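You operate a simulated robot arm through the tools that you are given. There is no shell and no other tool. Be economical: measure what you need, move in short steps, check, and stop when the job is done.

You run a simulated two-armed robot. Do the job below in one go: nothing can be reset, and whatever is moved stays where it is left.

## Task
Wipe up the spill on the top of the white table with the cloth and put it back.

The check looks at the end state, three seconds after you hand in, the way a careful person would. Anything else that was tipped, shoved, dropped, spilled or broken makes it a failure. Flat cloth is picked up by pressing the open fingertips on it (5 to 10 N) and closing them slowly along it; thin cloth reads only 2 to 8 mm in the jaws.

## Robot
Two 6-joint arms with two-finger parallel grippers on one trunk, on a base that drives. Base frame: it is fixed to the floor where the robot stands at the start and does not move with it; the origin is under the middle of the robot, x ahead of it, y to its left, z up; the surface under the hand at the start is at about z = 0.74. Lengths are in m, angles in degrees, forces in N, time in s.
The left shoulder is at the start at [-0.077, 0.177, 0.832], the right one opposite. With the tool pointing down near the work surface each hand reaches from about 0.1 to 0.74 m from the robot's upright axis, wherever it stands, measured 20 degrees to its own side. Payload 1.57 kg a hand.
The TCP of each hand is the grasp point between the finger pads, 0.03 m short of the fingertips. In the tool frame z runs along the fingers and y along their closing line. Largest opening 0.08 m; finger width 0.017, thickness 0.012; the body of the gripper, 0.04 by 0.082 m, starts 0.08 m behind the TCP.
Orientation is that of the tool frame in the base frame, as a unit quaternion [x, y, z, w]. With the fingers straight down and closing along the base's y, the tool's x points along the base's -x, its y along +y and its z along -z.

## Interface
- The arms move only by the tool apply_moves. It takes "left_motion", "right_motion" or both (then of equal length, played together; a hand with none holds still); each is a list that holds one entry, the list of rows, each a list of 7 numbers: the turn, a rotation vector about the base's x, y, z in degrees, then the shift along the base's x, y, z in m, then the gripper command, from -1 (fully open) to 1 (shut), values between in proportion. In form: [[[wx, wy, wz, dx, dy, dz, jaw], ...]]. A call has 1 to 12 rows; each row shifts and turns the commanded pose from where the row before left it. A row lasts 0.2 s, in which the tool goes at most 0.05 m and 8.6 degrees; a call with a longer step from one row to the next is refused whole, and so is a gripper value outside its range. A pose out of reach is approached as far as the arm can. The call stops where the force on the tool passes 40 N (or 10 N more than at its start, if that is more) or the arm is blocked; 0.2 s more then pass. The fingers move at their own pace (about 0.072 m/s each) and stop on an object; they squeeze with about 26 N. The grip force told is the motor's: it shows also when the fingers shut on nothing. Time passes only in rows, and 0.2 s behind the last, so rows that do not move let the fingers close. It gives the time, the measured TCP pose, the force on the tool (base axes), the opening and the grip force at its end, in the units of the frame above (readings bear some noise), with the torque about the TCP (base axes, N m) and any sound that the robot's microphone picked up.
- Cameras (640 x 400 px; columns grow to the right, rows downward): "scene" is now at [0.0268, -0.0301, 1.5495]; the picture's right is [-0.28, -0.96, 0.00], its down [-0.82, 0.24, -0.52] and it looks along [0.50, -0.15, -0.86] (base axes); focal length 275 px, centre (320, 200). "left" rides on the left gripper at [0.072, 0.007, -0.122] in its tool frame; the picture's right is [-0.09, 1.00, 0.00], its down [-0.84, -0.08, -0.54] and it looks along [-0.54, -0.05, 0.84] (tool axes); focal length 238 px, centre (320, 200). "right" rides on the right gripper at [0.072, -0.007, -0.122] in its tool frame; the picture's right is [0.09, 1.00, 0.00], its down [-0.84, 0.08, -0.54] and it looks along [-0.54, 0.05, 0.84] (tool axes); focal length 238 px, centre (320, 200). There is no depth. A picture from a camera that has moved, and an enlarged one, comes with that camera's place and axes in the base frame and with its lens. The place of the scene camera against the robot may be out by one fixed shift of up to 0.018 m in any direction.
- get_image(camera): a new picture of that camera. It takes no simulated time.
- raise_lower(by): slides the trunk up (or, below 0, down) by that many m; the arms and the scene camera ride with it, the base frame stays. It gives what a move gives, with no picture.
- base_move(legs): drives the robot by 1 to 6 legs, each [ahead, left, turn to the left] in m, m and degrees, along the robot's own axes; the way and the turn of a leg run together, so that a leg with both is an arc; at most 1.5 m and 180 degrees a leg. The arms and the cameras ride along, it lands a little off, and it stops where it bumps. It gives what a move gives.
- head_to(pan, tilt): turns the head with the scene camera to pan (to the left, within 143 degrees either way) and tilt (down, from -29 to 69), counted from straight ahead of the robot. It gives what a move gives.
- inspect(camera, box): a new picture of the part [left, top, right, bottom] of that camera's present view, enlarged. It takes no simulated time.
- hand_in(): hands the job in; it is judged then, once.

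Go step by step. Nothing tells you exact positions but the pictures and the camera data: compare them with the known pose of the tool, close in by small moves and look again before you grip or let go. The budget is 120 turns and 108 pictures, counting those below and the enlarged ones. Unless the task says otherwise, let go and move clear before handing in, and close with one line.

The tools are called after "Call:" as a command line: name --argument value ..., lists and objects as JSON in quotes. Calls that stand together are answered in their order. apply_moves: Moves the arms, as the interface text tells. Its arguments: {"type":"object","properties":{"left_motion":{"type":"array"},"right_motion":{"type":"array"}},"required":[]} The other tools are called the same way: raise_lower (by) slides the trunk up or down; base_move (legs) drives the base; head_to (pan, tilt) turns the head that bears the scene camera; get_image (camera) takes a picture; inspect (camera, box) takes an enlarged picture of a part of a camera's view; hand_in () hands the job in.

At the start:

```text
time_s: 0.0
left_tcp_pos: [0.5161, -0.0296, 0.9434]
left_orientation: [0.0, 1.0, 0.0, 0.0]
left_force: [0.2, 0.3, -0.1]
left_moment: [-0.04, -0.01, 0.04]
left_grip_width: 0.0797
left_grasp_force: 0.0
right_tcp_pos: [0.3558, -0.4035, 0.9841]
right_orientation: [0.001, 1.0, 0.001, 0.0]
right_force: [-0.1, 0.4, -0.7]
right_moment: [-0.03, 0.03, 0.01]
right_grip_width: 0.08
right_grasp_force: 0.1
trunk travel left (down, up): [-0.275, 0.053]
robot x, y, heading: [-0.0029, -0.0038, 0.1]
head pan, tilt: [-16.5, 58.9]
```

scene: 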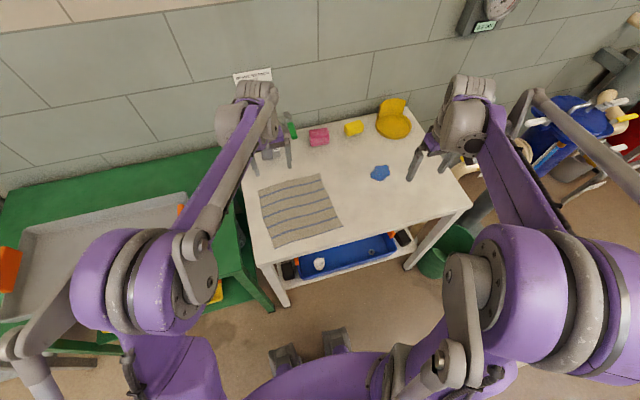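
right: 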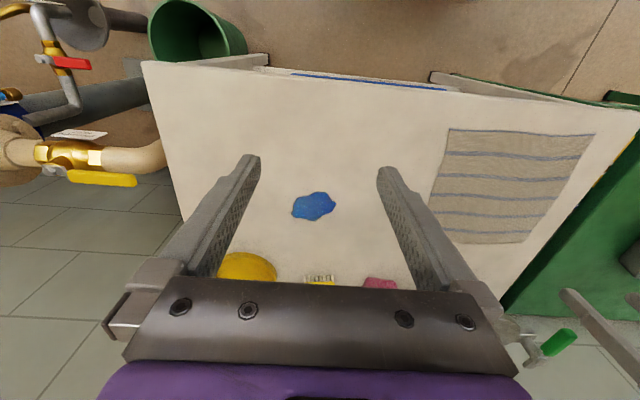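
left: 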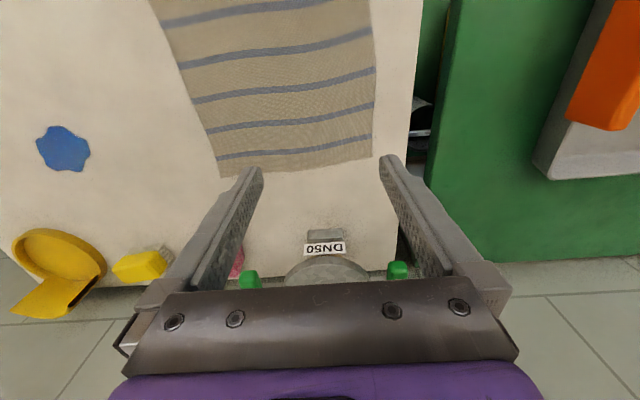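

I see the striped cloth on the left half of the white table (about x 0.38–0.60, y −0.21–0.02) and the blue spill at about (0.55, −0.41). I'll take closer looks first.

Call:
inspect --camera "scene" --box '[230, 60, 480, 290]'

Call:
inspect --camera "left" --box '[0, 0, 440, 300]'

Call:
inspect --camera "right" --box '[140, 50, 640, 320]'

```text
1.74 times, centred on (355, 175) of scene
camera zoom: at [0.0268, -0.0301, 1.5495], right [-0.28, -0.96, 0.0], down [-0.82, 0.24, -0.52], along [0.5, -0.15, -0.86], focal length 479 px, centre (259, 244)
```

zoom: 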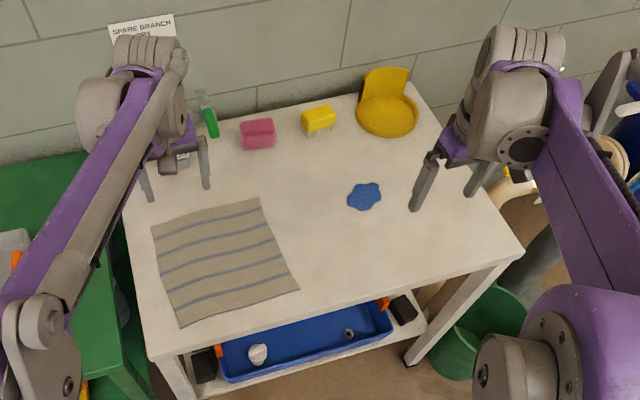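

```text
1.33 times, centred on (220, 150) of left
camera zoom: at [0.4448, -0.0203, 1.0655], right [0.09, 1.0, 0.0], down [0.84, -0.08, 0.54], along [0.54, -0.05, -0.84], focal length 318 px, centre (453, 267)
```

zoom: 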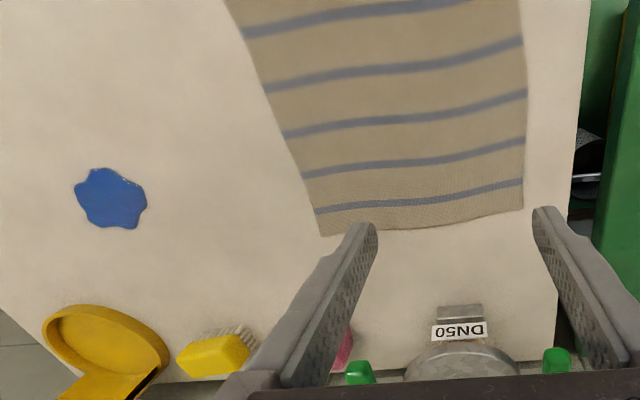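

```text
1.28 times, centred on (390, 185) of right
camera zoom: at [0.284, -0.4102, 1.1067], right [-0.09, 1.0, 0.0], down [0.84, 0.08, 0.54], along [0.54, 0.05, -0.84], focal length 305 px, centre (230, 219)
```

zoom: 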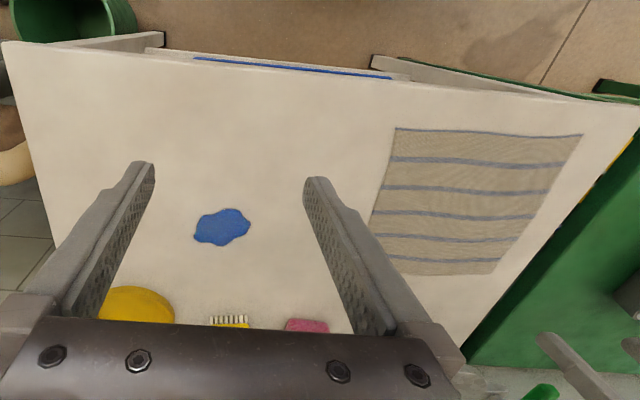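

The wrist cameras agree on the spill at (0.534, −0.397) and on the cloth being centred near (0.478, −0.08), about 0.225 m square. I'll grip its left and right edges with the two hands, so first I bring both above those edges.

Call:
apply_moves --left_motion '[[[0, 0, 0, -0.008, 0.009, 0, 0], [0, 0, 0, -0.008, 0.009, 0, 0], [0, 0, 0, -0.008, 0.009, 0, 0], [0, 0, 0, -0.007, 0.008, 0, 0], [0, 0, 0, 0, 0, 0, 0], [0, 0, 0, 0, 0, 0, 0], [0, 0, 0, 0, 0, 0, 0], [0, 0, 0, 0, 0, -0.035, 0], [0, 0, 0, 0, 0, -0.035, 0], [0, 0, 0, 0, 0, -0.035, 0], [0, 0, 0, 0, 0, -0.03, 0]]]' --right_motion '[[[0, 0, 0, 0.0185, 0.034, 0, 0], [0, 0, 0, 0.0185, 0.034, 0, 0], [0, 0, 0, 0.0185, 0.034, 0, 0], [0, 0, 0, 0.0185, 0.034, 0, 0], [0, 0, 0, 0.0185, 0.034, 0, 0], [0, 0, 0, 0.0185, 0.034, 0, 0], [0, 0, 0, 0.018, 0.0345, 0, 0], [0, 0, 0, 0, 0, -0.046, 0], [0, 0, 0, 0, 0, -0.046, 0], [0, 0, 0, 0, 0, -0.046, 0], [0, 0, 0, 0, 0, -0.038, 0]]]'

Call:
get_image --camera "right"

Call:
get_image --camera "left"

Call:
get_image --camera "scene"

```text
time_s: 2.4
left_tcp_pos: [0.484, 0.0096, 0.8081]
left_orientation: [0.0, 1.0, 0.001, 0.001]
left_force: [0.4, 0.7, -0.4]
left_moment: [0.0, 0.01, 0.04]
left_grip_width: 0.04
left_grasp_force: 0.1
right_tcp_pos: [0.4873, -0.1649, 0.81]
right_orientation: [0.0, 1.0, 0.0, 0.0]
right_force: [0.3, 0.1, -0.3]
right_moment: [-0.01, -0.01, -0.01]
right_grip_width: 0.0398
right_grasp_force: 0.0
trunk travel left (down, up): [-0.275, 0.053]
robot x, y, heading: [0.0008, 0.0028, -0.1]
head pan, tilt: [-16.5, 58.9]
```

```text
101 pictures are left
camera right: at [0.4149, -0.1726, 0.9316], right [-0.09, 1.0, 0.0], down [0.84, 0.08, 0.54], along [0.54, 0.05, -0.84], focal length 238 px, centre (320, 200)
```

right: 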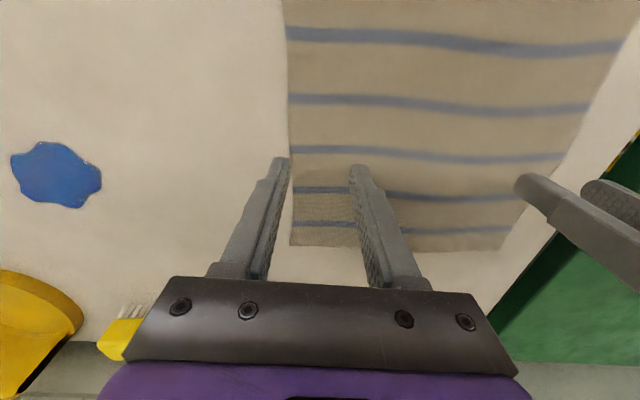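

```text
100 pictures are left
camera left: at [0.4117, 0.0173, 0.931], right [0.09, 1.0, 0.0], down [0.84, -0.08, 0.54], along [0.54, -0.05, -0.84], focal length 238 px, centre (320, 200)
```

left: 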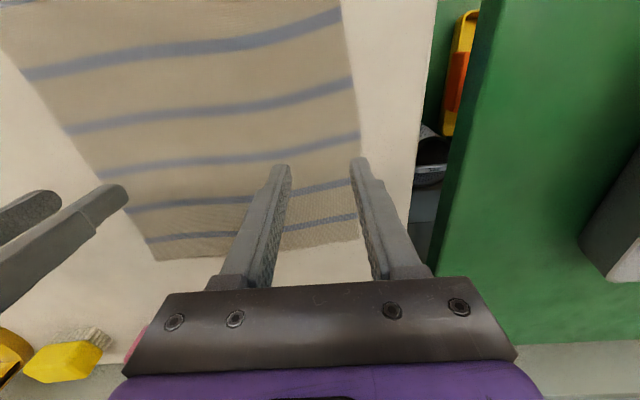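

```text
99 pictures are left
camera scene: at [0.0278, -0.0303, 1.5495], right [-0.28, -0.96, 0.0], down [-0.82, 0.24, -0.52], along [0.5, -0.15, -0.86], focal length 275 px, centre (320, 200)
```

scene: 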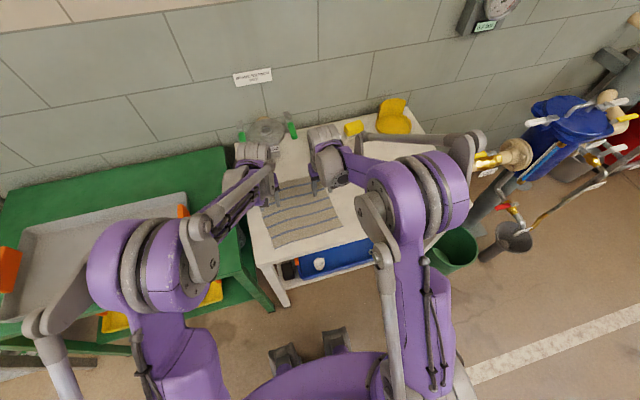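

Both hands straddle the cloth edges (right edge y≈−0.191, left edge y≈0.044). I shift each slightly inward and descend to near contact.

Call:
apply_moves --left_motion '[[[0, 0, 0, 0, -0.01, 0, 0], [0, 0, 0, 0, 0, -0.015, 0], [0, 0, 0, 0, 0, -0.012, 0], [0, 0, 0, 0, 0, 0, 0]]]' --right_motion '[[[0, 0, 0, 0, 0.014, 0, 0], [0, 0, 0, 0, 0, -0.017, 0], [0, 0, 0, 0, 0, -0.012, 0], [0, 0, 0, 0, 0, 0, 0]]]'

Call:
get_image --camera "right"

Call:
inspect --camera "scene" --box '[360, 100, 640, 275]'

```text
time_s: 3.4
left_tcp_pos: [0.4849, -0.0057, 0.7806]
left_orientation: [0.001, 1.0, 0.0, 0.001]
left_force: [-0.3, -0.4, 0.7]
left_moment: [-0.02, 0.0, -0.01]
left_grip_width: 0.0399
left_grasp_force: 0.1
right_tcp_pos: [0.4842, -0.1505, 0.7786]
right_orientation: [-0.001, 1.0, 0.0, 0.0]
right_force: [0.0, 0.7, 0.5]
right_moment: [0.0, 0.03, 0.01]
right_grip_width: 0.04
right_grasp_force: 0.1
trunk travel left (down, up): [-0.275, 0.053]
robot x, y, heading: [-0.0004, 0.0013, 0.0]
head pan, tilt: [-16.5, 58.9]
```

```text
98 pictures are left
camera right: at [0.413, -0.1578, 0.9019], right [-0.09, 1.0, 0.0], down [0.84, 0.08, 0.54], along [0.54, 0.05, -0.84], focal length 238 px, centre (320, 200)
```

right: 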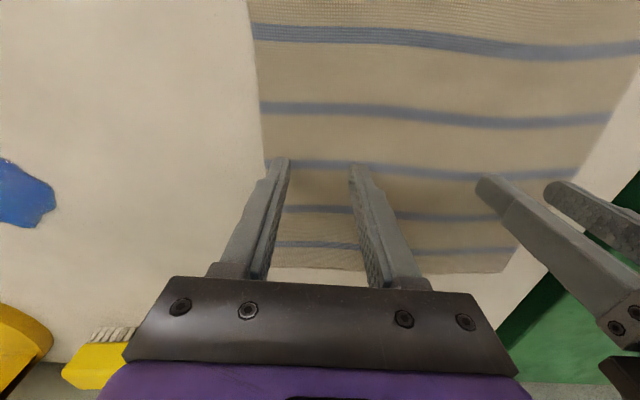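

```text
2.29 times, centred on (500, 188) of scene
camera zoom: at [0.0266, -0.0301, 1.5496], right [-0.28, -0.96, 0.0], down [-0.82, 0.24, -0.52], along [0.5, -0.15, -0.86], focal length 630 px, centre (-91, 229)
```

zoom: 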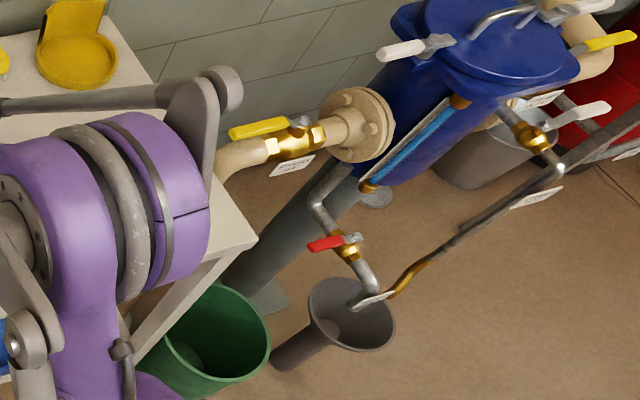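

The fingertips are just above the cloth, near its edges. I now press down gently in small steps.

Call:
apply_moves --left_motion '[[[0, 0, 0, 0, 0, -0.005, 0], [0, 0, 0, 0, 0, -0.003, 0], [0, 0, 0, 0, 0, 0, 0]]]' --right_motion '[[[0, 0, 0, 0, 0, -0.004, 0], [0, 0, 0, 0, 0, -0.003, 0], [0, 0, 0, 0, 0, 0, 0]]]'

```text
time_s: 4.2
left_tcp_pos: [0.485, -0.0034, 0.7725]
left_orientation: [0.0, 1.0, 0.0, 0.0]
left_force: [0.5, -0.2, 1.5]
left_moment: [0.02, 0.0, 0.01]
left_grip_width: 0.0401
left_grasp_force: 0.0
right_tcp_pos: [0.4852, -0.1509, 0.7728]
right_orientation: [0.0, 1.0, 0.0, 0.0]
right_force: [0.0, 0.5, 0.2]
right_moment: [-0.01, -0.02, 0.02]
right_grip_width: 0.0399
right_grasp_force: 0.0
trunk travel left (down, up): [-0.275, 0.053]
robot x, y, heading: [0.0013, 0.0034, -0.0]
head pan, tilt: [-16.5, 58.9]
```

Call:
apply_moves --left_motion '[[[0, 0, 0, 0, 0, -0.001, 0], [0, 0, 0, 0, 0, -0.001, 0], [0, 0, 0, 0, 0, 0, 0]]]' --right_motion '[[[0, 0, 0, 0, 0, -0.0015, 0], [0, 0, 0, 0, 0, -0.0015, 0], [0, 0, 0, 0, 0, 0, 0]]]'

```text
time_s: 5.0
left_tcp_pos: [0.4832, -0.0039, 0.771]
left_orientation: [0.001, 1.0, 0.0, 0.0]
left_force: [0.2, 0.4, 3.4]
left_moment: [0.03, 0.0, -0.02]
left_grip_width: 0.04
left_grasp_force: 0.0
right_tcp_pos: [0.4832, -0.1489, 0.77]
right_orientation: [0.0, 1.0, -0.001, 0.001]
right_force: [5.1, -3.6, 28.0]
right_moment: [-0.6, -0.1, 0.12]
right_grip_width: 0.0402
right_grasp_force: 0.8
trunk travel left (down, up): [-0.275, 0.053]
robot x, y, heading: [-0.0032, -0.0004, 0.1]
head pan, tilt: [-16.5, 58.9]
```

Contact is made: the right hand presses too hard (28 N) and the left a bit lightly (3 N). I'll adjust both.

Call:
apply_moves --left_motion '[[[0, 0, 0, 0, 0, -0.0005, 0], [0, 0, 0, 0, 0, 0, 0]]]' --right_motion '[[[0, 0, 0, 0, 0, 0.001, 0], [0, 0, 0, 0, 0, 0, 0]]]'

```text
time_s: 5.6
left_tcp_pos: [0.4833, -0.0045, 0.772]
left_orientation: [0.0, 1.0, 0.0, 0.0]
left_force: [2.1, -1.7, 17.1]
left_moment: [0.25, -0.06, -0.03]
left_grip_width: 0.0396
left_grasp_force: 0.0
right_tcp_pos: [0.4831, -0.1508, 0.7713]
right_orientation: [0.0, 1.0, 0.0, 0.0]
right_force: [4.4, 0.3, 16.2]
right_moment: [-0.35, -0.09, 0.06]
right_grip_width: 0.0402
right_grasp_force: 0.4
trunk travel left (down, up): [-0.275, 0.053]
robot x, y, heading: [0.0008, -0.004, 0.2]
head pan, tilt: [-16.5, 58.9]
```

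Call:
apply_moves --left_motion '[[[0, 0, 0, 0, 0, 0.0004, 0], [0, 0, 0, 0, 0, 0, 0]]]' --right_motion '[[[0, 0, 0, 0, 0, 0.0006, 0], [0, 0, 0, 0, 0, 0, 0]]]'

```text
time_s: 6.2
left_tcp_pos: [0.4836, -0.0032, 0.7708]
left_orientation: [0.001, 1.0, -0.001, 0.001]
left_force: [3.0, -2.4, 17.6]
left_moment: [0.22, -0.09, -0.05]
left_grip_width: 0.0397
left_grasp_force: 0.1
right_tcp_pos: [0.483, -0.1496, 0.7709]
right_orientation: [0.0, 1.0, 0.0, 0.001]
right_force: [3.0, 0.5, 13.8]
right_moment: [-0.23, -0.08, 0.08]
right_grip_width: 0.0403
right_grasp_force: 0.1
trunk travel left (down, up): [-0.275, 0.053]
robot x, y, heading: [0.0006, -0.0015, -0.0]
head pan, tilt: [-16.5, 58.9]
```

Call:
apply_moves --left_motion '[[[0, 0, 0, 0, 0, 0.0008, 0], [0, 0, 0, 0, 0, 0, 0]]]' --right_motion '[[[0, 0, 0, 0, 0, 0.0004, 0], [0, 0, 0, 0, 0, 0, 0]]]'

```text
time_s: 6.8
left_tcp_pos: [0.4841, -0.0037, 0.7717]
left_orientation: [0.0, 1.0, 0.0, 0.0]
left_force: [0.2, -1.5, 3.7]
left_moment: [0.03, -0.03, -0.01]
left_grip_width: 0.0397
left_grasp_force: 0.0
right_tcp_pos: [0.4837, -0.1504, 0.7715]
right_orientation: [-0.001, 1.0, 0.001, 0.0]
right_force: [1.2, 0.6, 10.7]
right_moment: [-0.21, -0.05, 0.03]
right_grip_width: 0.0399
right_grasp_force: 0.7
trunk travel left (down, up): [-0.275, 0.053]
robot x, y, heading: [-0.0021, 0.001, 0.4]
head pan, tilt: [-16.5, 58.9]
```

The forces are near the wanted range. I make a last trim and close the jaws slowly.

Call:
apply_moves --left_motion '[[[0, 0, 0, 0, 0, -0.0003, 0], [0, 0, 0, 0, 0, 0, 0.1], [0, 0, 0, 0, 0, 0, 0.2], [0, 0, 0, 0, 0, 0, 0.3], [0, 0, 0, 0, 0, 0, 0.4], [0, 0, 0, 0, 0, 0, 0.5], [0, 0, 0, 0, 0, 0, 0.6], [0, 0, 0, 0, 0, 0, 0.7], [0, 0, 0, 0, 0, 0, 0.8], [0, 0, 0, 0, 0, 0, 0.9], [0, 0, 0, 0, 0, 0, 1], [0, 0, 0, 0, 0, 0, 1]]]' --right_motion '[[[0, 0, 0, 0, 0, 0.0002, 0], [0, 0, 0, 0, 0, 0, 0.1], [0, 0, 0, 0, 0, 0, 0.2], [0, 0, 0, 0, 0, 0, 0.3], [0, 0, 0, 0, 0, 0, 0.4], [0, 0, 0, 0, 0, 0, 0.5], [0, 0, 0, 0, 0, 0, 0.6], [0, 0, 0, 0, 0, 0, 0.7], [0, 0, 0, 0, 0, 0, 0.8], [0, 0, 0, 0, 0, 0, 0.9], [0, 0, 0, 0, 0, 0, 1], [0, 0, 0, 0, 0, 0, 1]]]'

Call:
get_image --camera "right"

Call:
get_image --camera "left"

```text
time_s: 9.4
left_tcp_pos: [0.4838, -0.0046, 0.7712]
left_orientation: [-0.001, 1.0, 0.0, 0.001]
left_force: [0.8, 2.8, 16.0]
left_moment: [0.19, -0.02, 0.02]
left_grip_width: 0.0022
left_grasp_force: 23.6
right_tcp_pos: [0.4839, -0.1489, 0.7719]
right_orientation: [0.0, 1.0, 0.0, 0.001]
right_force: [-0.2, -0.3, 0.9]
right_moment: [0.01, 0.01, 0.02]
right_grip_width: 0.0
right_grasp_force: 21.5
trunk travel left (down, up): [-0.275, 0.053]
robot x, y, heading: [0.001, -0.0001, 0.0]
head pan, tilt: [-16.5, 58.9]
```

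```text
96 pictures are left
camera right: at [0.4115, -0.1572, 0.8942], right [-0.09, 1.0, 0.0], down [0.84, 0.08, 0.54], along [0.54, 0.05, -0.84], focal length 238 px, centre (320, 200)
```

right: 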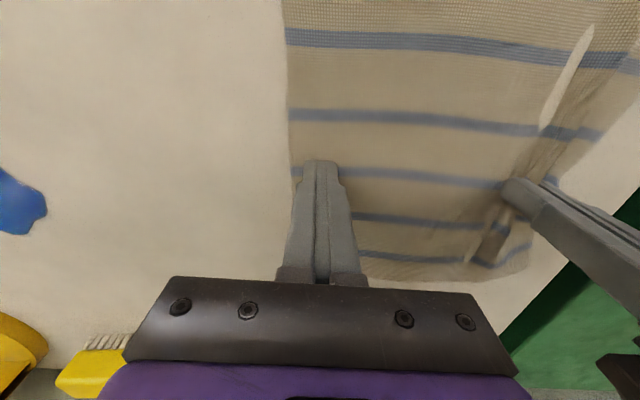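

```text
95 pictures are left
camera left: at [0.4121, 0.0053, 0.894], right [0.09, 1.0, 0.0], down [0.84, -0.08, 0.54], along [0.54, -0.05, -0.84], focal length 238 px, centre (320, 200)
```

left: 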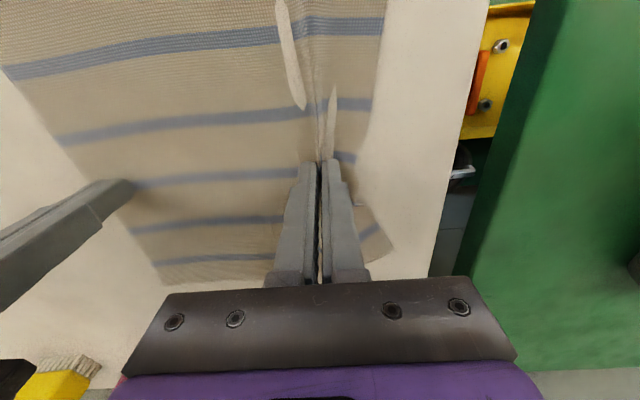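

The left hand has the cloth (2.2 mm); the right slipped off. The right cloth edge is now near y −0.172, so I reopen the right hand and retry slightly further in.

Call:
apply_moves --right_motion '[[[0, 0, 0, 0, 0, 0.01, 0.5], [0, 0, 0, 0, 0.015, 0, 0], [0, 0, 0, 0, 0, 0, 0], [0, 0, 0, 0, 0, -0.005, 0], [0, 0, 0, 0, 0, -0.005, 0], [0, 0, 0, 0, 0, -0.0005, 0], [0, 0, 0, 0, 0, 0, 0]]]'

Call:
get_image --camera "right"

```text
time_s: 11.0
left_tcp_pos: [0.4836, -0.0035, 0.7711]
left_orientation: [0.0, 1.0, 0.0, 0.001]
left_force: [-0.3, 2.6, 14.9]
left_moment: [0.17, 0.01, 0.0]
left_grip_width: 0.002
left_grasp_force: 23.6
right_tcp_pos: [0.4844, -0.1343, 0.7736]
right_orientation: [0.0, 1.0, 0.0, 0.001]
right_force: [1.1, -0.2, 0.1]
right_moment: [-0.02, -0.01, -0.02]
right_grip_width: 0.0399
right_grasp_force: 0.1
trunk travel left (down, up): [-0.275, 0.053]
robot x, y, heading: [0.0011, -0.0005, -0.0]
head pan, tilt: [-16.5, 58.9]
```

```text
94 pictures are left
camera right: at [0.4115, -0.142, 0.8944], right [-0.09, 1.0, 0.0], down [0.84, 0.08, 0.54], along [0.54, 0.05, -0.84], focal length 238 px, centre (320, 200)
```

right: 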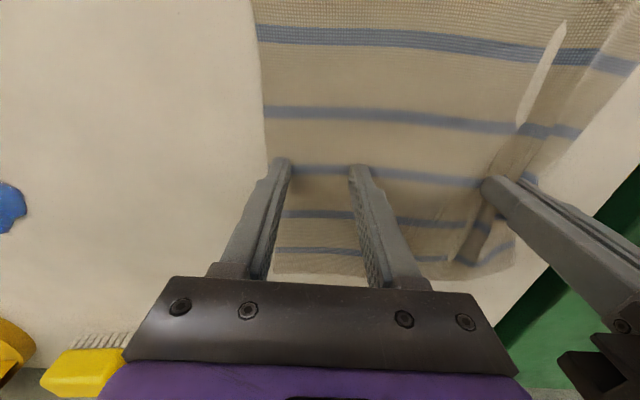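

The outer finger is just at the edge; I move 8 mm further in and press.

Call:
apply_moves --right_motion '[[[0, 0, 0, 0, 0.008, 0, 0], [0, 0, 0, 0, 0, -0.001, 0], [0, 0, 0, 0, 0, -0.001, 0], [0, 0, 0, 0, 0, 0, 0]]]'

```text
time_s: 12.0
left_tcp_pos: [0.4833, -0.0032, 0.7719]
left_orientation: [0.0, 1.0, -0.001, 0.001]
left_force: [-0.1, -0.2, -0.3]
left_moment: [-0.02, -0.02, 0.03]
left_grip_width: 0.0022
left_grasp_force: 23.3
right_tcp_pos: [0.4844, -0.1262, 0.7704]
right_orientation: [0.0, 1.0, 0.0, 0.002]
right_force: [-1.3, 1.1, 34.4]
right_moment: [-0.61, 0.07, -0.02]
right_grip_width: 0.0398
right_grasp_force: 0.0
trunk travel left (down, up): [-0.275, 0.053]
robot x, y, heading: [0.0011, 0.0028, 0.0]
head pan, tilt: [-16.5, 58.9]
```

Call:
apply_moves --right_motion '[[[0, 0, 0, 0, 0, 0.0012, 0], [0, 0, 0, 0, 0, 0, 0]]]'

```text
time_s: 12.6
left_tcp_pos: [0.4856, -0.0036, 0.7711]
left_orientation: [0.0, 1.0, 0.0, 0.001]
left_force: [-0.7, -0.5, 2.9]
left_moment: [0.04, -0.01, -0.03]
left_grip_width: 0.0021
left_grasp_force: 23.7
right_tcp_pos: [0.4846, -0.1265, 0.7723]
right_orientation: [0.0, 1.0, 0.0, 0.001]
right_force: [-2.0, 3.3, 19.3]
right_moment: [-0.36, 0.09, -0.07]
right_grip_width: 0.039
right_grasp_force: 0.1
trunk travel left (down, up): [-0.275, 0.053]
robot x, y, heading: [0.0011, -0.0005, -0.2]
head pan, tilt: [-16.5, 58.9]
```

Down to 19 N; I raise slightly more and close slowly, adding a touch of downward motion as the fingers come together.

Call:
apply_moves --right_motion '[[[0, 0, 0, 0, 0, 0.0006, 0], [0, 0, 0, 0, 0, 0, 0.1], [0, 0, 0, 0, 0, 0, 0.2], [0, 0, 0, 0, 0, 0, 0.3], [0, 0, 0, 0, 0, 0, 0.4], [0, 0, 0, 0, 0, -0.0002, 0.5], [0, 0, 0, 0, 0, 0, 0.6], [0, 0, 0, 0, 0, -0.0002, 0.7], [0, 0, 0, 0, 0, 0, 0.8], [0, 0, 0, 0, 0, -0.0002, 0.9], [0, 0, 0, 0, 0, 0, 1], [0, 0, 0, 0, 0, 0, 1]]]'

Call:
get_image --camera "right"

```text
time_s: 15.2
left_tcp_pos: [0.4846, -0.0039, 0.7713]
left_orientation: [0.0, 1.0, 0.0, 0.001]
left_force: [-1.6, 0.3, 5.2]
left_moment: [0.02, 0.0, -0.01]
left_grip_width: 0.0021
left_grasp_force: 23.6
right_tcp_pos: [0.484, -0.1249, 0.7712]
right_orientation: [0.001, 1.0, 0.0, 0.001]
right_force: [2.0, -0.9, 18.9]
right_moment: [-0.1, -0.04, 0.02]
right_grip_width: 0.0
right_grasp_force: 21.5
trunk travel left (down, up): [-0.275, 0.053]
robot x, y, heading: [0.0004, 0.0011, 0.1]
head pan, tilt: [-16.5, 58.9]
```

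```text
93 pictures are left
camera right: at [0.4116, -0.1342, 0.893], right [-0.09, 1.0, 0.0], down [0.84, 0.08, 0.54], along [0.54, 0.05, -0.84], focal length 238 px, centre (320, 200)
```

right: 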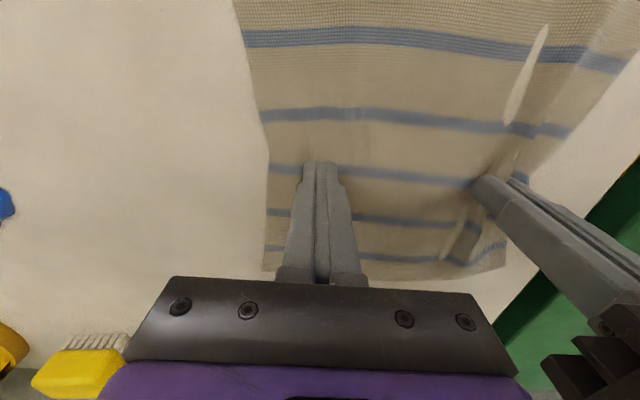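

The right missed again. I'll try a wider opening (0.06) further in with a lighter press.

Call:
apply_moves --right_motion '[[[0, 0, 0, 0, 0, 0.01, 1], [0, 0, 0, 0, 0.009, 0, -0.5], [0, 0, 0, 0, 0, 0, -0.5], [0, 0, 0, 0, 0, 0, -0.5], [0, 0, 0, 0, 0, -0.005, -0.5], [0, 0, 0, 0, 0, -0.004, -0.5], [0, 0, 0, 0, 0, 0, -0.5]]]'

Call:
get_image --camera "right"

```text
time_s: 16.8
left_tcp_pos: [0.4845, -0.0023, 0.7702]
left_orientation: [0.001, 1.0, 0.0, 0.001]
left_force: [-2.8, 0.7, 11.2]
left_moment: [0.13, 0.08, 0.04]
left_grip_width: 0.0023
left_grasp_force: 23.8
right_tcp_pos: [0.483, -0.117, 0.7726]
right_orientation: [0.0, 1.0, 0.0, 0.0]
right_force: [-0.3, 1.0, 5.3]
right_moment: [-0.1, -0.02, 0.05]
right_grip_width: 0.0596
right_grasp_force: 0.2
trunk travel left (down, up): [-0.275, 0.053]
robot x, y, heading: [-0.0007, 0.0, 0.1]
head pan, tilt: [-16.5, 58.9]
```

```text
92 pictures are left
camera right: at [0.4113, -0.1246, 0.8934], right [-0.09, 1.0, 0.0], down [0.84, 0.08, 0.54], along [0.54, 0.05, -0.84], focal length 238 px, centre (320, 200)
```

right: 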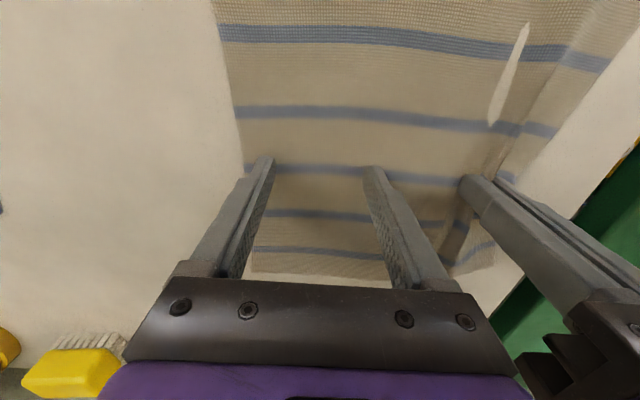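

Force is 5 N with both tips on cloth; I close slowly now.

Call:
apply_moves --right_motion '[[[0, 0, 0, 0, 0, -0.0003, -0.4], [0, 0, 0, 0, 0, 0, -0.28], [0, 0, 0, 0, 0, 0, -0.16], [0, 0, 0, 0, 0, 0, -0.04], [0, 0, 0, 0, 0, 0, 0.08], [0, 0, 0, 0, 0, -0.0002, 0.2], [0, 0, 0, 0, 0, 0, 0.32], [0, 0, 0, 0, 0, 0, 0.44], [0, 0, 0, 0, 0, 0, 0.56], [0, 0, 0, 0, 0, -0.0002, 0.68], [0, 0, 0, 0, 0, 0, 0.84], [0, 0, 0, 0, 0, 0, 1]]]'

Call:
get_image --camera "right"

```text
time_s: 19.4
left_tcp_pos: [0.4835, -0.0029, 0.7717]
left_orientation: [-0.001, 1.0, 0.0, 0.001]
left_force: [-1.0, 0.2, 8.0]
left_moment: [0.06, -0.02, 0.0]
left_grip_width: 0.002
left_grasp_force: 24.2
right_tcp_pos: [0.4838, -0.1178, 0.7725]
right_orientation: [0.0, 1.0, -0.001, 0.001]
right_force: [0.3, 0.4, 10.6]
right_moment: [0.05, 0.0, 0.0]
right_grip_width: 0.0001
right_grasp_force: 21.3
trunk travel left (down, up): [-0.275, 0.053]
robot x, y, heading: [0.0004, -0.0009, 0.1]
head pan, tilt: [-16.5, 58.9]
```

```text
91 pictures are left
camera right: at [0.4123, -0.1257, 0.8937], right [-0.09, 1.0, 0.0], down [0.84, 0.08, 0.54], along [0.54, 0.05, -0.84], focal length 238 px, centre (320, 200)
```

right: 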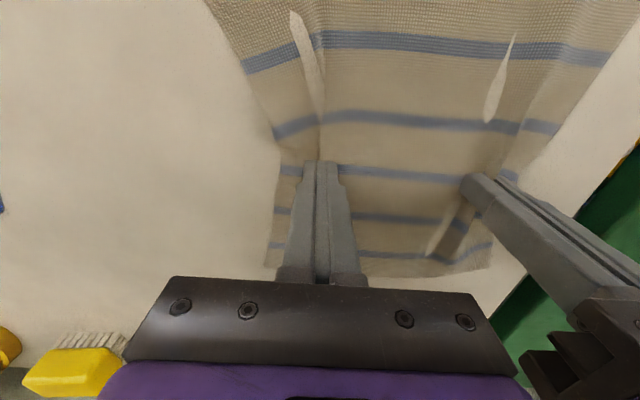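

The fingers gathered a ridge but it slid out. I lift a little, reopen to straddle the ridge, press and close with a bit more force toward the end.

Call:
apply_moves --right_motion '[[[0, 0, 0, 0, 0, 0.012, 1], [0, 0, 0, 0, 0, 0, 0.1], [0, 0, 0, 0, 0, 0, 0.1], [0, 0, 0, 0, 0, -0.006, 0.1], [0, 0, 0, 0, 0, -0.0058, 0.1], [0, 0, 0, 0, 0, 0, 0.1]]]'

Call:
get_image --camera "right"

```text
time_s: 20.8
left_tcp_pos: [0.4842, -0.0026, 0.7711]
left_orientation: [0.0, 1.0, 0.0, 0.002]
left_force: [-1.3, 0.5, 11.7]
left_moment: [0.12, 0.05, 0.02]
left_grip_width: 0.0021
left_grasp_force: 23.6
right_tcp_pos: [0.4846, -0.119, 0.7714]
right_orientation: [0.0, 1.0, 0.0, 0.001]
right_force: [-0.1, -0.5, 3.2]
right_moment: [-0.08, 0.01, -0.02]
right_grip_width: 0.0358
right_grasp_force: 0.1
trunk travel left (down, up): [-0.275, 0.053]
robot x, y, heading: [0.0019, 0.0025, 0.1]
head pan, tilt: [-16.5, 58.9]
```

```text
90 pictures are left
camera right: at [0.4121, -0.1263, 0.8934], right [-0.09, 1.0, 0.0], down [0.84, 0.08, 0.54], along [0.54, 0.05, -0.84], focal length 238 px, centre (320, 200)
```

right: 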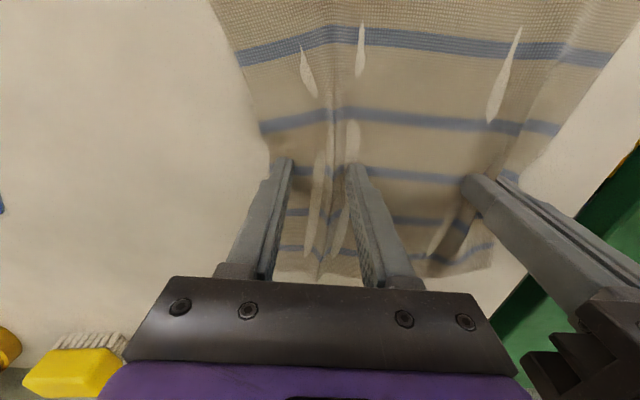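

A clear ridge stands between the open fingers, so I press lightly and close on it.

Call:
apply_moves --right_motion '[[[0, 0, 0, 0, 0, -0.0004, 0.15], [0, 0, 0, 0, 0, 0, 0.25], [0, 0, 0, 0, 0, 0, 0.35], [0, 0, 0, 0, 0, -0.0002, 0.45], [0, 0, 0, 0, 0, 0, 0.55], [0, 0, 0, 0, 0, -0.0002, 0.65], [0, 0, 0, 0, 0, 0, 0.75], [0, 0, 0, 0, 0, -0.0002, 0.85], [0, 0, 0, 0, 0, 0, 0.95], [0, 0, 0, 0, 0, 0, 1], [0, 0, 0, 0, 0, 0, 1]]]'

Call:
get_image --camera "right"

```text
time_s: 23.2
left_tcp_pos: [0.4841, -0.0039, 0.7704]
left_orientation: [0.0, 1.0, -0.001, 0.0]
left_force: [-0.9, -2.4, 2.1]
left_moment: [-0.05, 0.0, 0.03]
left_grip_width: 0.0023
left_grasp_force: 23.4
right_tcp_pos: [0.4843, -0.1169, 0.773]
right_orientation: [0.0, 1.0, 0.001, 0.001]
right_force: [0.5, 2.3, 29.1]
right_moment: [0.22, 0.05, -0.01]
right_grip_width: 0.0067
right_grasp_force: 26.0
trunk travel left (down, up): [-0.275, 0.053]
robot x, y, heading: [0.0049, 0.0007, -0.4]
head pan, tilt: [-16.5, 58.9]
stopped in row 11 (right hand): the force on the tool passed its limit at 40 N (the readings are from after the stop); the commanded pose is now the measured one
```

```text
89 pictures are left
camera right: at [0.4119, -0.1248, 0.8936], right [-0.09, 1.0, 0.0], down [0.84, 0.08, 0.54], along [0.54, 0.05, -0.84], focal length 238 px, centre (320, 200)
```

right: 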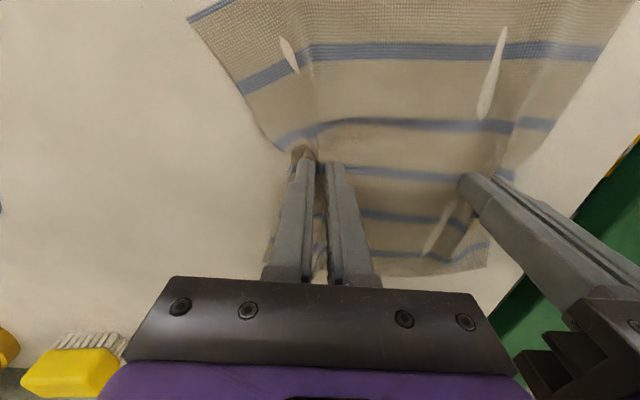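

Both hands now hold the cloth (right 6.7 mm, left 2.2 mm). I ease up a few mm and slide the cloth slowly toward the spill.

Call:
apply_moves --left_motion '[[[0, 0, 0, 0, 0, 0.004, 1], [0, 0, 0, 0.003, -0.018, 0, 1], [0, 0, 0, 0.003, -0.018, 0, 1], [0, 0, 0, 0.003, -0.018, 0, 1], [0, 0, 0, 0.003, -0.018, 0, 1], [0, 0, 0, 0.003, -0.018, 0, 1], [0, 0, 0, 0.003, -0.018, 0, 1]]]' --right_motion '[[[0, 0, 0, 0, 0, 0.004, 1], [0, 0, 0, 0.003, -0.018, 0, 1], [0, 0, 0, 0.003, -0.018, 0, 1], [0, 0, 0, 0.003, -0.018, 0, 1], [0, 0, 0, 0.003, -0.018, 0, 1], [0, 0, 0, 0.003, -0.018, 0, 1], [0, 0, 0, 0.003, -0.018, 0, 1]]]'

Call:
get_image --camera "right"

Call:
get_image --camera "left"

Call:
get_image --camera "scene"

```text
time_s: 24.8
left_tcp_pos: [0.5033, -0.1128, 0.7777]
left_orientation: [-0.001, 1.0, 0.0, 0.0]
left_force: [-0.6, -0.6, 0.4]
left_moment: [-0.05, 0.0, -0.01]
left_grip_width: 0.0021
left_grasp_force: 23.8
right_tcp_pos: [0.5053, -0.2242, 0.7743]
right_orientation: [0.0, 1.0, 0.001, -0.001]
right_force: [-0.8, 1.8, 7.2]
right_moment: [0.16, 0.05, 0.0]
right_grip_width: 0.0037
right_grasp_force: 24.7
trunk travel left (down, up): [-0.275, 0.053]
robot x, y, heading: [-0.0002, -0.0014, -0.1]
head pan, tilt: [-16.5, 58.9]
```

```text
88 pictures are left
camera right: at [0.4322, -0.2332, 0.8959], right [-0.09, 1.0, 0.0], down [0.84, 0.08, 0.54], along [0.54, 0.05, -0.84], focal length 238 px, centre (320, 200)
```

right: 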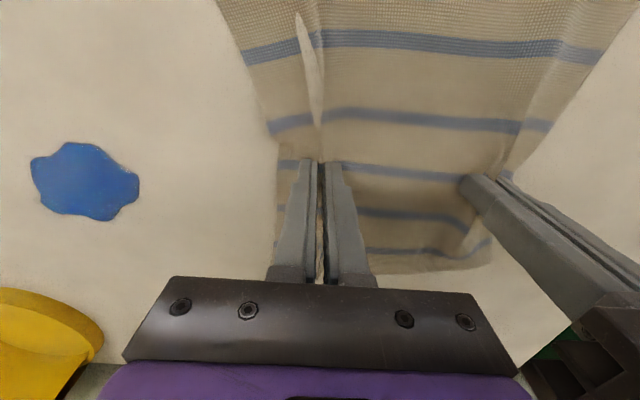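

```text
87 pictures are left
camera left: at [0.4309, -0.1041, 0.8998], right [0.09, 1.0, 0.0], down [0.84, -0.08, 0.54], along [0.54, -0.05, -0.84], focal length 238 px, centre (320, 200)
```

left: 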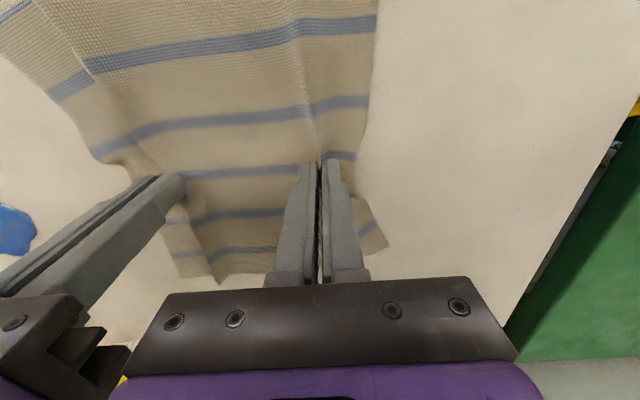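

```text
86 pictures are left
camera scene: at [0.0264, -0.0305, 1.5496], right [-0.28, -0.96, 0.0], down [-0.82, 0.24, -0.52], along [0.5, -0.15, -0.86], focal length 275 px, centre (320, 200)
```

scene: 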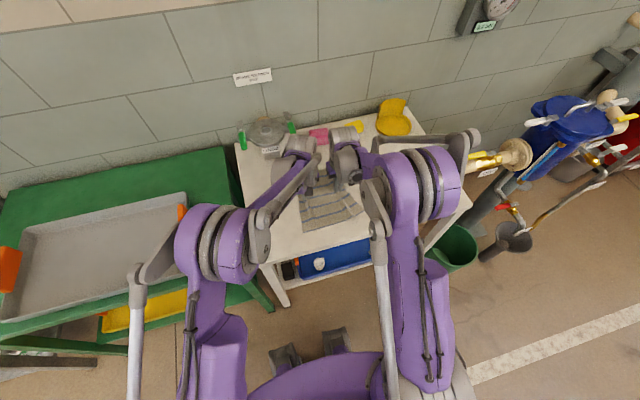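

The cloth slides cleanly with both hands. I continue to bring the right hand's edge over the spill.

Call:
apply_moves --left_motion '[[[0, 0, 0, 0.004, -0.018, 0, 1], [0, 0, 0, 0.004, -0.018, 0, 1], [0, 0, 0, 0.004, -0.018, 0, 1], [0, 0, 0, 0.004, -0.018, 0, 1], [0, 0, 0, 0.004, -0.018, 0, 1], [0, 0, 0, 0.004, -0.018, 0, 1], [0, 0, 0, 0.004, -0.018, 0, 1], [0, 0, 0, 0.002, -0.018, 0, 1]]]' --right_motion '[[[0, 0, 0, 0.004, -0.018, 0, 1], [0, 0, 0, 0.004, -0.018, 0, 1], [0, 0, 0, 0.004, -0.018, 0, 1], [0, 0, 0, 0.004, -0.018, 0, 1], [0, 0, 0, 0.004, -0.018, 0, 1], [0, 0, 0, 0.004, -0.018, 0, 1], [0, 0, 0, 0.004, -0.018, 0, 1], [0, 0, 0, 0.002, -0.018, 0, 1]]]'

Call:
get_image --camera "right"

Call:
get_image --camera "left"

Call:
get_image --camera "scene"

```text
time_s: 26.6
left_tcp_pos: [0.5331, -0.2562, 0.7742]
left_orientation: [0.0, 1.0, 0.0, 0.0]
left_force: [0.1, -2.1, 0.0]
left_moment: [-0.1, 0.02, 0.01]
left_grip_width: 0.0024
left_grasp_force: 23.3
right_tcp_pos: [0.5328, -0.37, 0.7756]
right_orientation: [0.0, 1.0, 0.001, 0.001]
right_force: [-0.4, 3.5, 2.4]
right_moment: [0.13, 0.07, -0.01]
right_grip_width: 0.0031
right_grasp_force: 24.6
trunk travel left (down, up): [-0.275, 0.053]
robot x, y, heading: [-0.0031, -0.0008, 0.3]
head pan, tilt: [-16.5, 58.9]
```

```text
85 pictures are left
camera right: at [0.4602, -0.3778, 0.8974], right [-0.09, 1.0, 0.0], down [0.84, 0.08, 0.54], along [0.54, 0.05, -0.84], focal length 238 px, centre (320, 200)
```

right: 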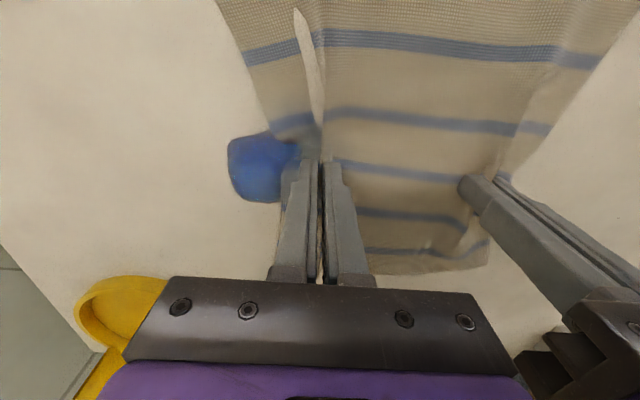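

```text
84 pictures are left
camera left: at [0.461, -0.2475, 0.8976], right [0.09, 1.0, 0.0], down [0.84, -0.08, 0.54], along [0.54, -0.05, -0.84], focal length 238 px, centre (320, 200)
```

left: 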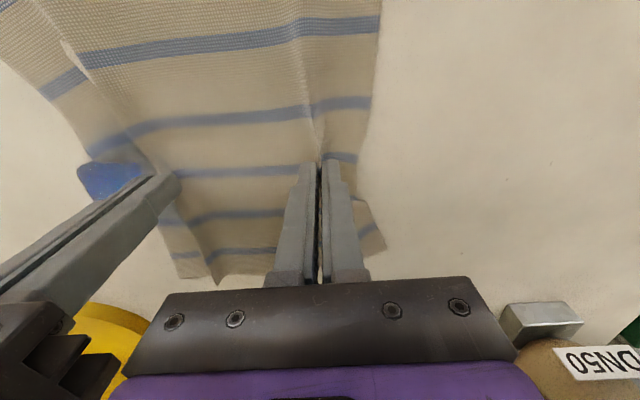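

```text
83 pictures are left
camera scene: at [0.0265, -0.0306, 1.5495], right [-0.28, -0.96, 0.0], down [-0.82, 0.24, -0.52], along [0.5, -0.15, -0.86], focal length 275 px, centre (320, 200)
```

scene: 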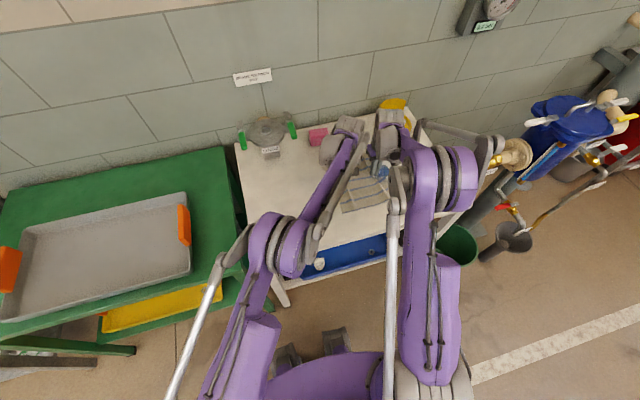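

The spill is already fading under the cloth. I press a little more with the right hand and carry on across it, letting the left trail at a smaller x to stay in reach.

Call:
apply_moves --left_motion '[[[0, 0, 0, 0, 0, 0, 1], [0, 0, 0, -0.005, -0.012, 0, 1], [0, 0, 0, -0.005, -0.012, 0, 1], [0, 0, 0, -0.005, -0.012, 0, 1], [0, 0, 0, -0.005, -0.012, 0, 1], [0, 0, 0, -0.005, -0.012, 0, 1]]]' --right_motion '[[[0, 0, 0, 0, 0, -0.001, 1], [0, 0, 0, 0.001, -0.012, -0.0005, 1], [0, 0, 0, 0.001, -0.012, 0, 1], [0, 0, 0, 0.001, -0.012, 0, 1], [0, 0, 0, 0.001, -0.012, 0, 1], [0, 0, 0, 0.001, -0.012, 0, 1]]]'

Call:
get_image --camera "right"

Call:
get_image --camera "left"

```text
time_s: 28.0
left_tcp_pos: [0.5065, -0.3175, 0.7745]
left_orientation: [-0.001, 1.0, 0.0, 0.0]
left_force: [0.5, -1.9, -0.2]
left_moment: [-0.08, 0.0, 0.05]
left_grip_width: 0.0021
left_grasp_force: 24.2
right_tcp_pos: [0.5395, -0.4287, 0.7734]
right_orientation: [0.0, 1.0, 0.001, 0.001]
right_force: [-0.9, 3.6, 3.5]
right_moment: [0.13, 0.03, -0.05]
right_grip_width: 0.0019
right_grasp_force: 23.3
trunk travel left (down, up): [-0.275, 0.053]
robot x, y, heading: [-0.0007, 0.003, -0.1]
head pan, tilt: [-16.5, 58.9]
```

```text
82 pictures are left
camera right: at [0.4664, -0.4368, 0.8954], right [-0.09, 1.0, 0.0], down [0.84, 0.08, 0.54], along [0.54, 0.05, -0.84], focal length 238 px, centre (320, 200)
```

right: 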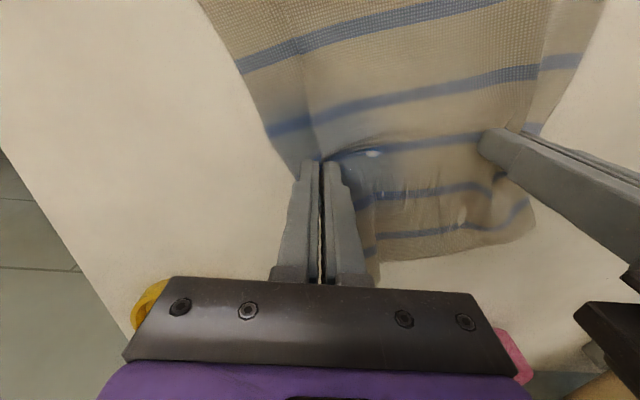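

```text
81 pictures are left
camera left: at [0.4348, -0.3083, 0.8978], right [0.09, 1.0, 0.0], down [0.84, -0.08, 0.54], along [0.54, -0.05, -0.84], focal length 238 px, centre (320, 200)
```

left: 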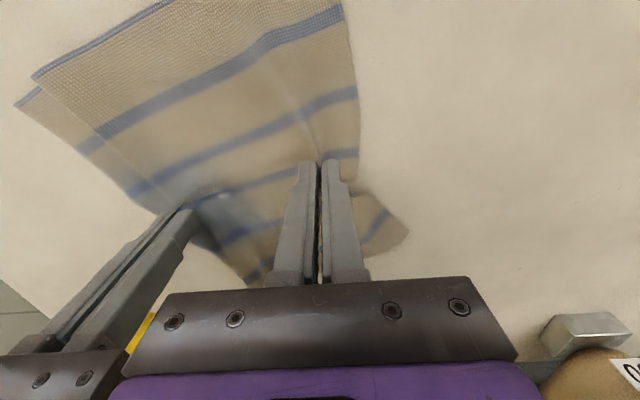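

The cloth covers the spill area and has taken up blue. I'll rub back and forth over it, pressing a little harder.

Call:
apply_moves --left_motion '[[[0, 0, 0, 0.003, 0.012, 0, 1], [0, 0, 0, 0.003, 0.014, 0, 1], [0, 0, 0, 0.003, 0.014, 0, 1], [0, 0, 0, 0.003, 0.014, 0, 1], [0, 0, 0, -0.012, 0, 0, 1], [0, 0, 0, -0.005, -0.014, 0, 1], [0, 0, 0, -0.005, -0.014, 0, 1], [0, 0, 0, -0.005, -0.014, 0, 1], [0, 0, 0, 0.005, 0.014, 0, 1], [0, 0, 0, 0.005, 0.014, 0, 1], [0, 0, 0, 0.005, 0.014, 0, 1]]]' --right_motion '[[[0, 0, 0, 0.003, 0.012, -0.0007, 1], [0, 0, 0, 0.003, 0.014, 0, 1], [0, 0, 0, 0.003, 0.014, 0, 1], [0, 0, 0, 0.003, 0.014, 0, 1], [0, 0, 0, -0.014, 0, 0, 1], [0, 0, 0, -0.005, -0.014, 0, 1], [0, 0, 0, -0.005, -0.014, 0, 1], [0, 0, 0, -0.005, -0.014, 0, 1], [0, 0, 0, 0.005, 0.014, 0, 1], [0, 0, 0, 0.005, 0.014, 0, 1], [0, 0, 0, 0.005, 0.014, 0, 1]]]'

Call:
get_image --camera "right"

```text
time_s: 30.4
left_tcp_pos: [0.5069, -0.2635, 0.7755]
left_orientation: [0.001, 1.0, -0.001, -0.001]
left_force: [-0.1, 1.1, -0.3]
left_moment: [-0.05, 0.01, 0.0]
left_grip_width: 0.0022
left_grasp_force: 23.9
right_tcp_pos: [0.5363, -0.3768, 0.7728]
right_orientation: [0.0, 1.0, 0.0, 0.0]
right_force: [0.5, 0.6, 0.2]
right_moment: [-0.02, 0.02, 0.0]
right_grip_width: 0.0002
right_grasp_force: 20.9
trunk travel left (down, up): [-0.275, 0.053]
robot x, y, heading: [-0.0003, 0.0021, 0.2]
head pan, tilt: [-16.5, 58.9]
```

```text
80 pictures are left
camera right: at [0.464, -0.3841, 0.8946], right [-0.09, 1.0, 0.0], down [0.84, 0.08, 0.54], along [0.54, 0.05, -0.84], focal length 238 px, centre (320, 200)
```

right: 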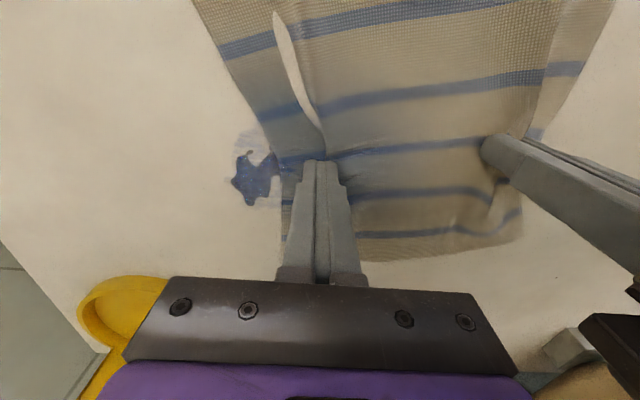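

The right hand slipped off and a part of the spill remains at about (0.55, −0.42). I'll press the shut right fingertips on the cloth and drag it across the remainder, the left hand following.

Call:
apply_moves --right_motion '[[[0, 0, 0, 0.005, 0, 0.004, 1], [0, 0, 0, 0.004, 0, -0.004, 1], [0, 0, 0, 0, 0, -0.001, 1], [0, 0, 0, 0, 0, -0.0006, 1], [0, 0, 0, 0, 0, 0, 1]]]'

```text
time_s: 31.6
left_tcp_pos: [0.5074, -0.2614, 0.7763]
left_orientation: [0.0, 1.0, 0.0, 0.0]
left_force: [0.5, -0.5, -0.2]
left_moment: [0.0, -0.01, -0.02]
left_grip_width: 0.0016
left_grasp_force: 23.5
right_tcp_pos: [0.5446, -0.3753, 0.7711]
right_orientation: [0.0, 1.0, 0.0, 0.001]
right_force: [4.6, -1.8, 17.7]
right_moment: [0.01, -0.16, -0.05]
right_grip_width: 0.0
right_grasp_force: 21.4
trunk travel left (down, up): [-0.275, 0.053]
robot x, y, heading: [-0.0001, 0.0006, -0.3]
head pan, tilt: [-16.5, 58.9]
```

Call:
apply_moves --left_motion '[[[0, 0, 0, 0, -0.012, 0, 1], [0, 0, 0, 0, -0.012, 0, 1], [0, 0, 0, 0, -0.012, 0, 1], [0, 0, 0, 0, -0.012, 0, 1], [0, 0, 0, 0, 0, 0, 1]]]' --right_motion '[[[0, 0, 0, 0, -0.012, 0, 1], [0, 0, 0, 0, -0.012, 0, 1], [0, 0, 0, 0, -0.012, 0, 1], [0, 0, 0, 0, -0.012, 0, 1], [0, 0, 0, 0, 0, 0, 1]]]'

Call:
get_image --camera "right"

```text
time_s: 32.8
left_tcp_pos: [0.5072, -0.3094, 0.7764]
left_orientation: [0.0, 1.0, -0.001, 0.001]
left_force: [-0.7, 0.0, -0.7]
left_moment: [0.01, -0.02, 0.02]
left_grip_width: 0.0018
left_grasp_force: 24.0
right_tcp_pos: [0.5442, -0.4225, 0.7714]
right_orientation: [0.0, 1.0, 0.0, 0.001]
right_force: [-0.9, 6.7, 18.3]
right_moment: [0.38, -0.02, -0.05]
right_grip_width: 0.0
right_grasp_force: 21.2
trunk travel left (down, up): [-0.275, 0.053]
robot x, y, heading: [-0.0025, 0.0033, 0.1]
head pan, tilt: [-16.5, 58.9]
```

```text
79 pictures are left
camera right: at [0.4722, -0.4305, 0.8935], right [-0.09, 1.0, 0.0], down [0.84, 0.08, 0.54], along [0.54, 0.05, -0.84], focal length 238 px, centre (320, 200)
```

right: 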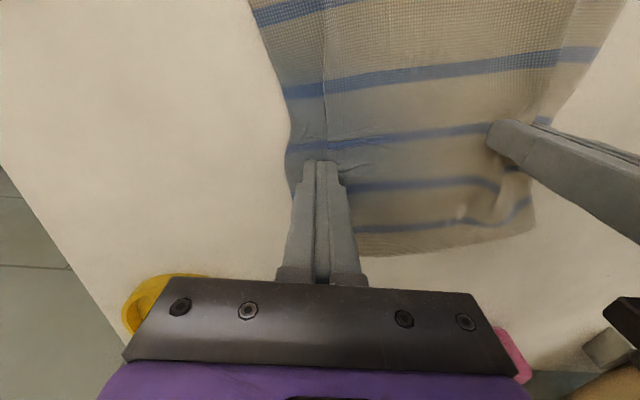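

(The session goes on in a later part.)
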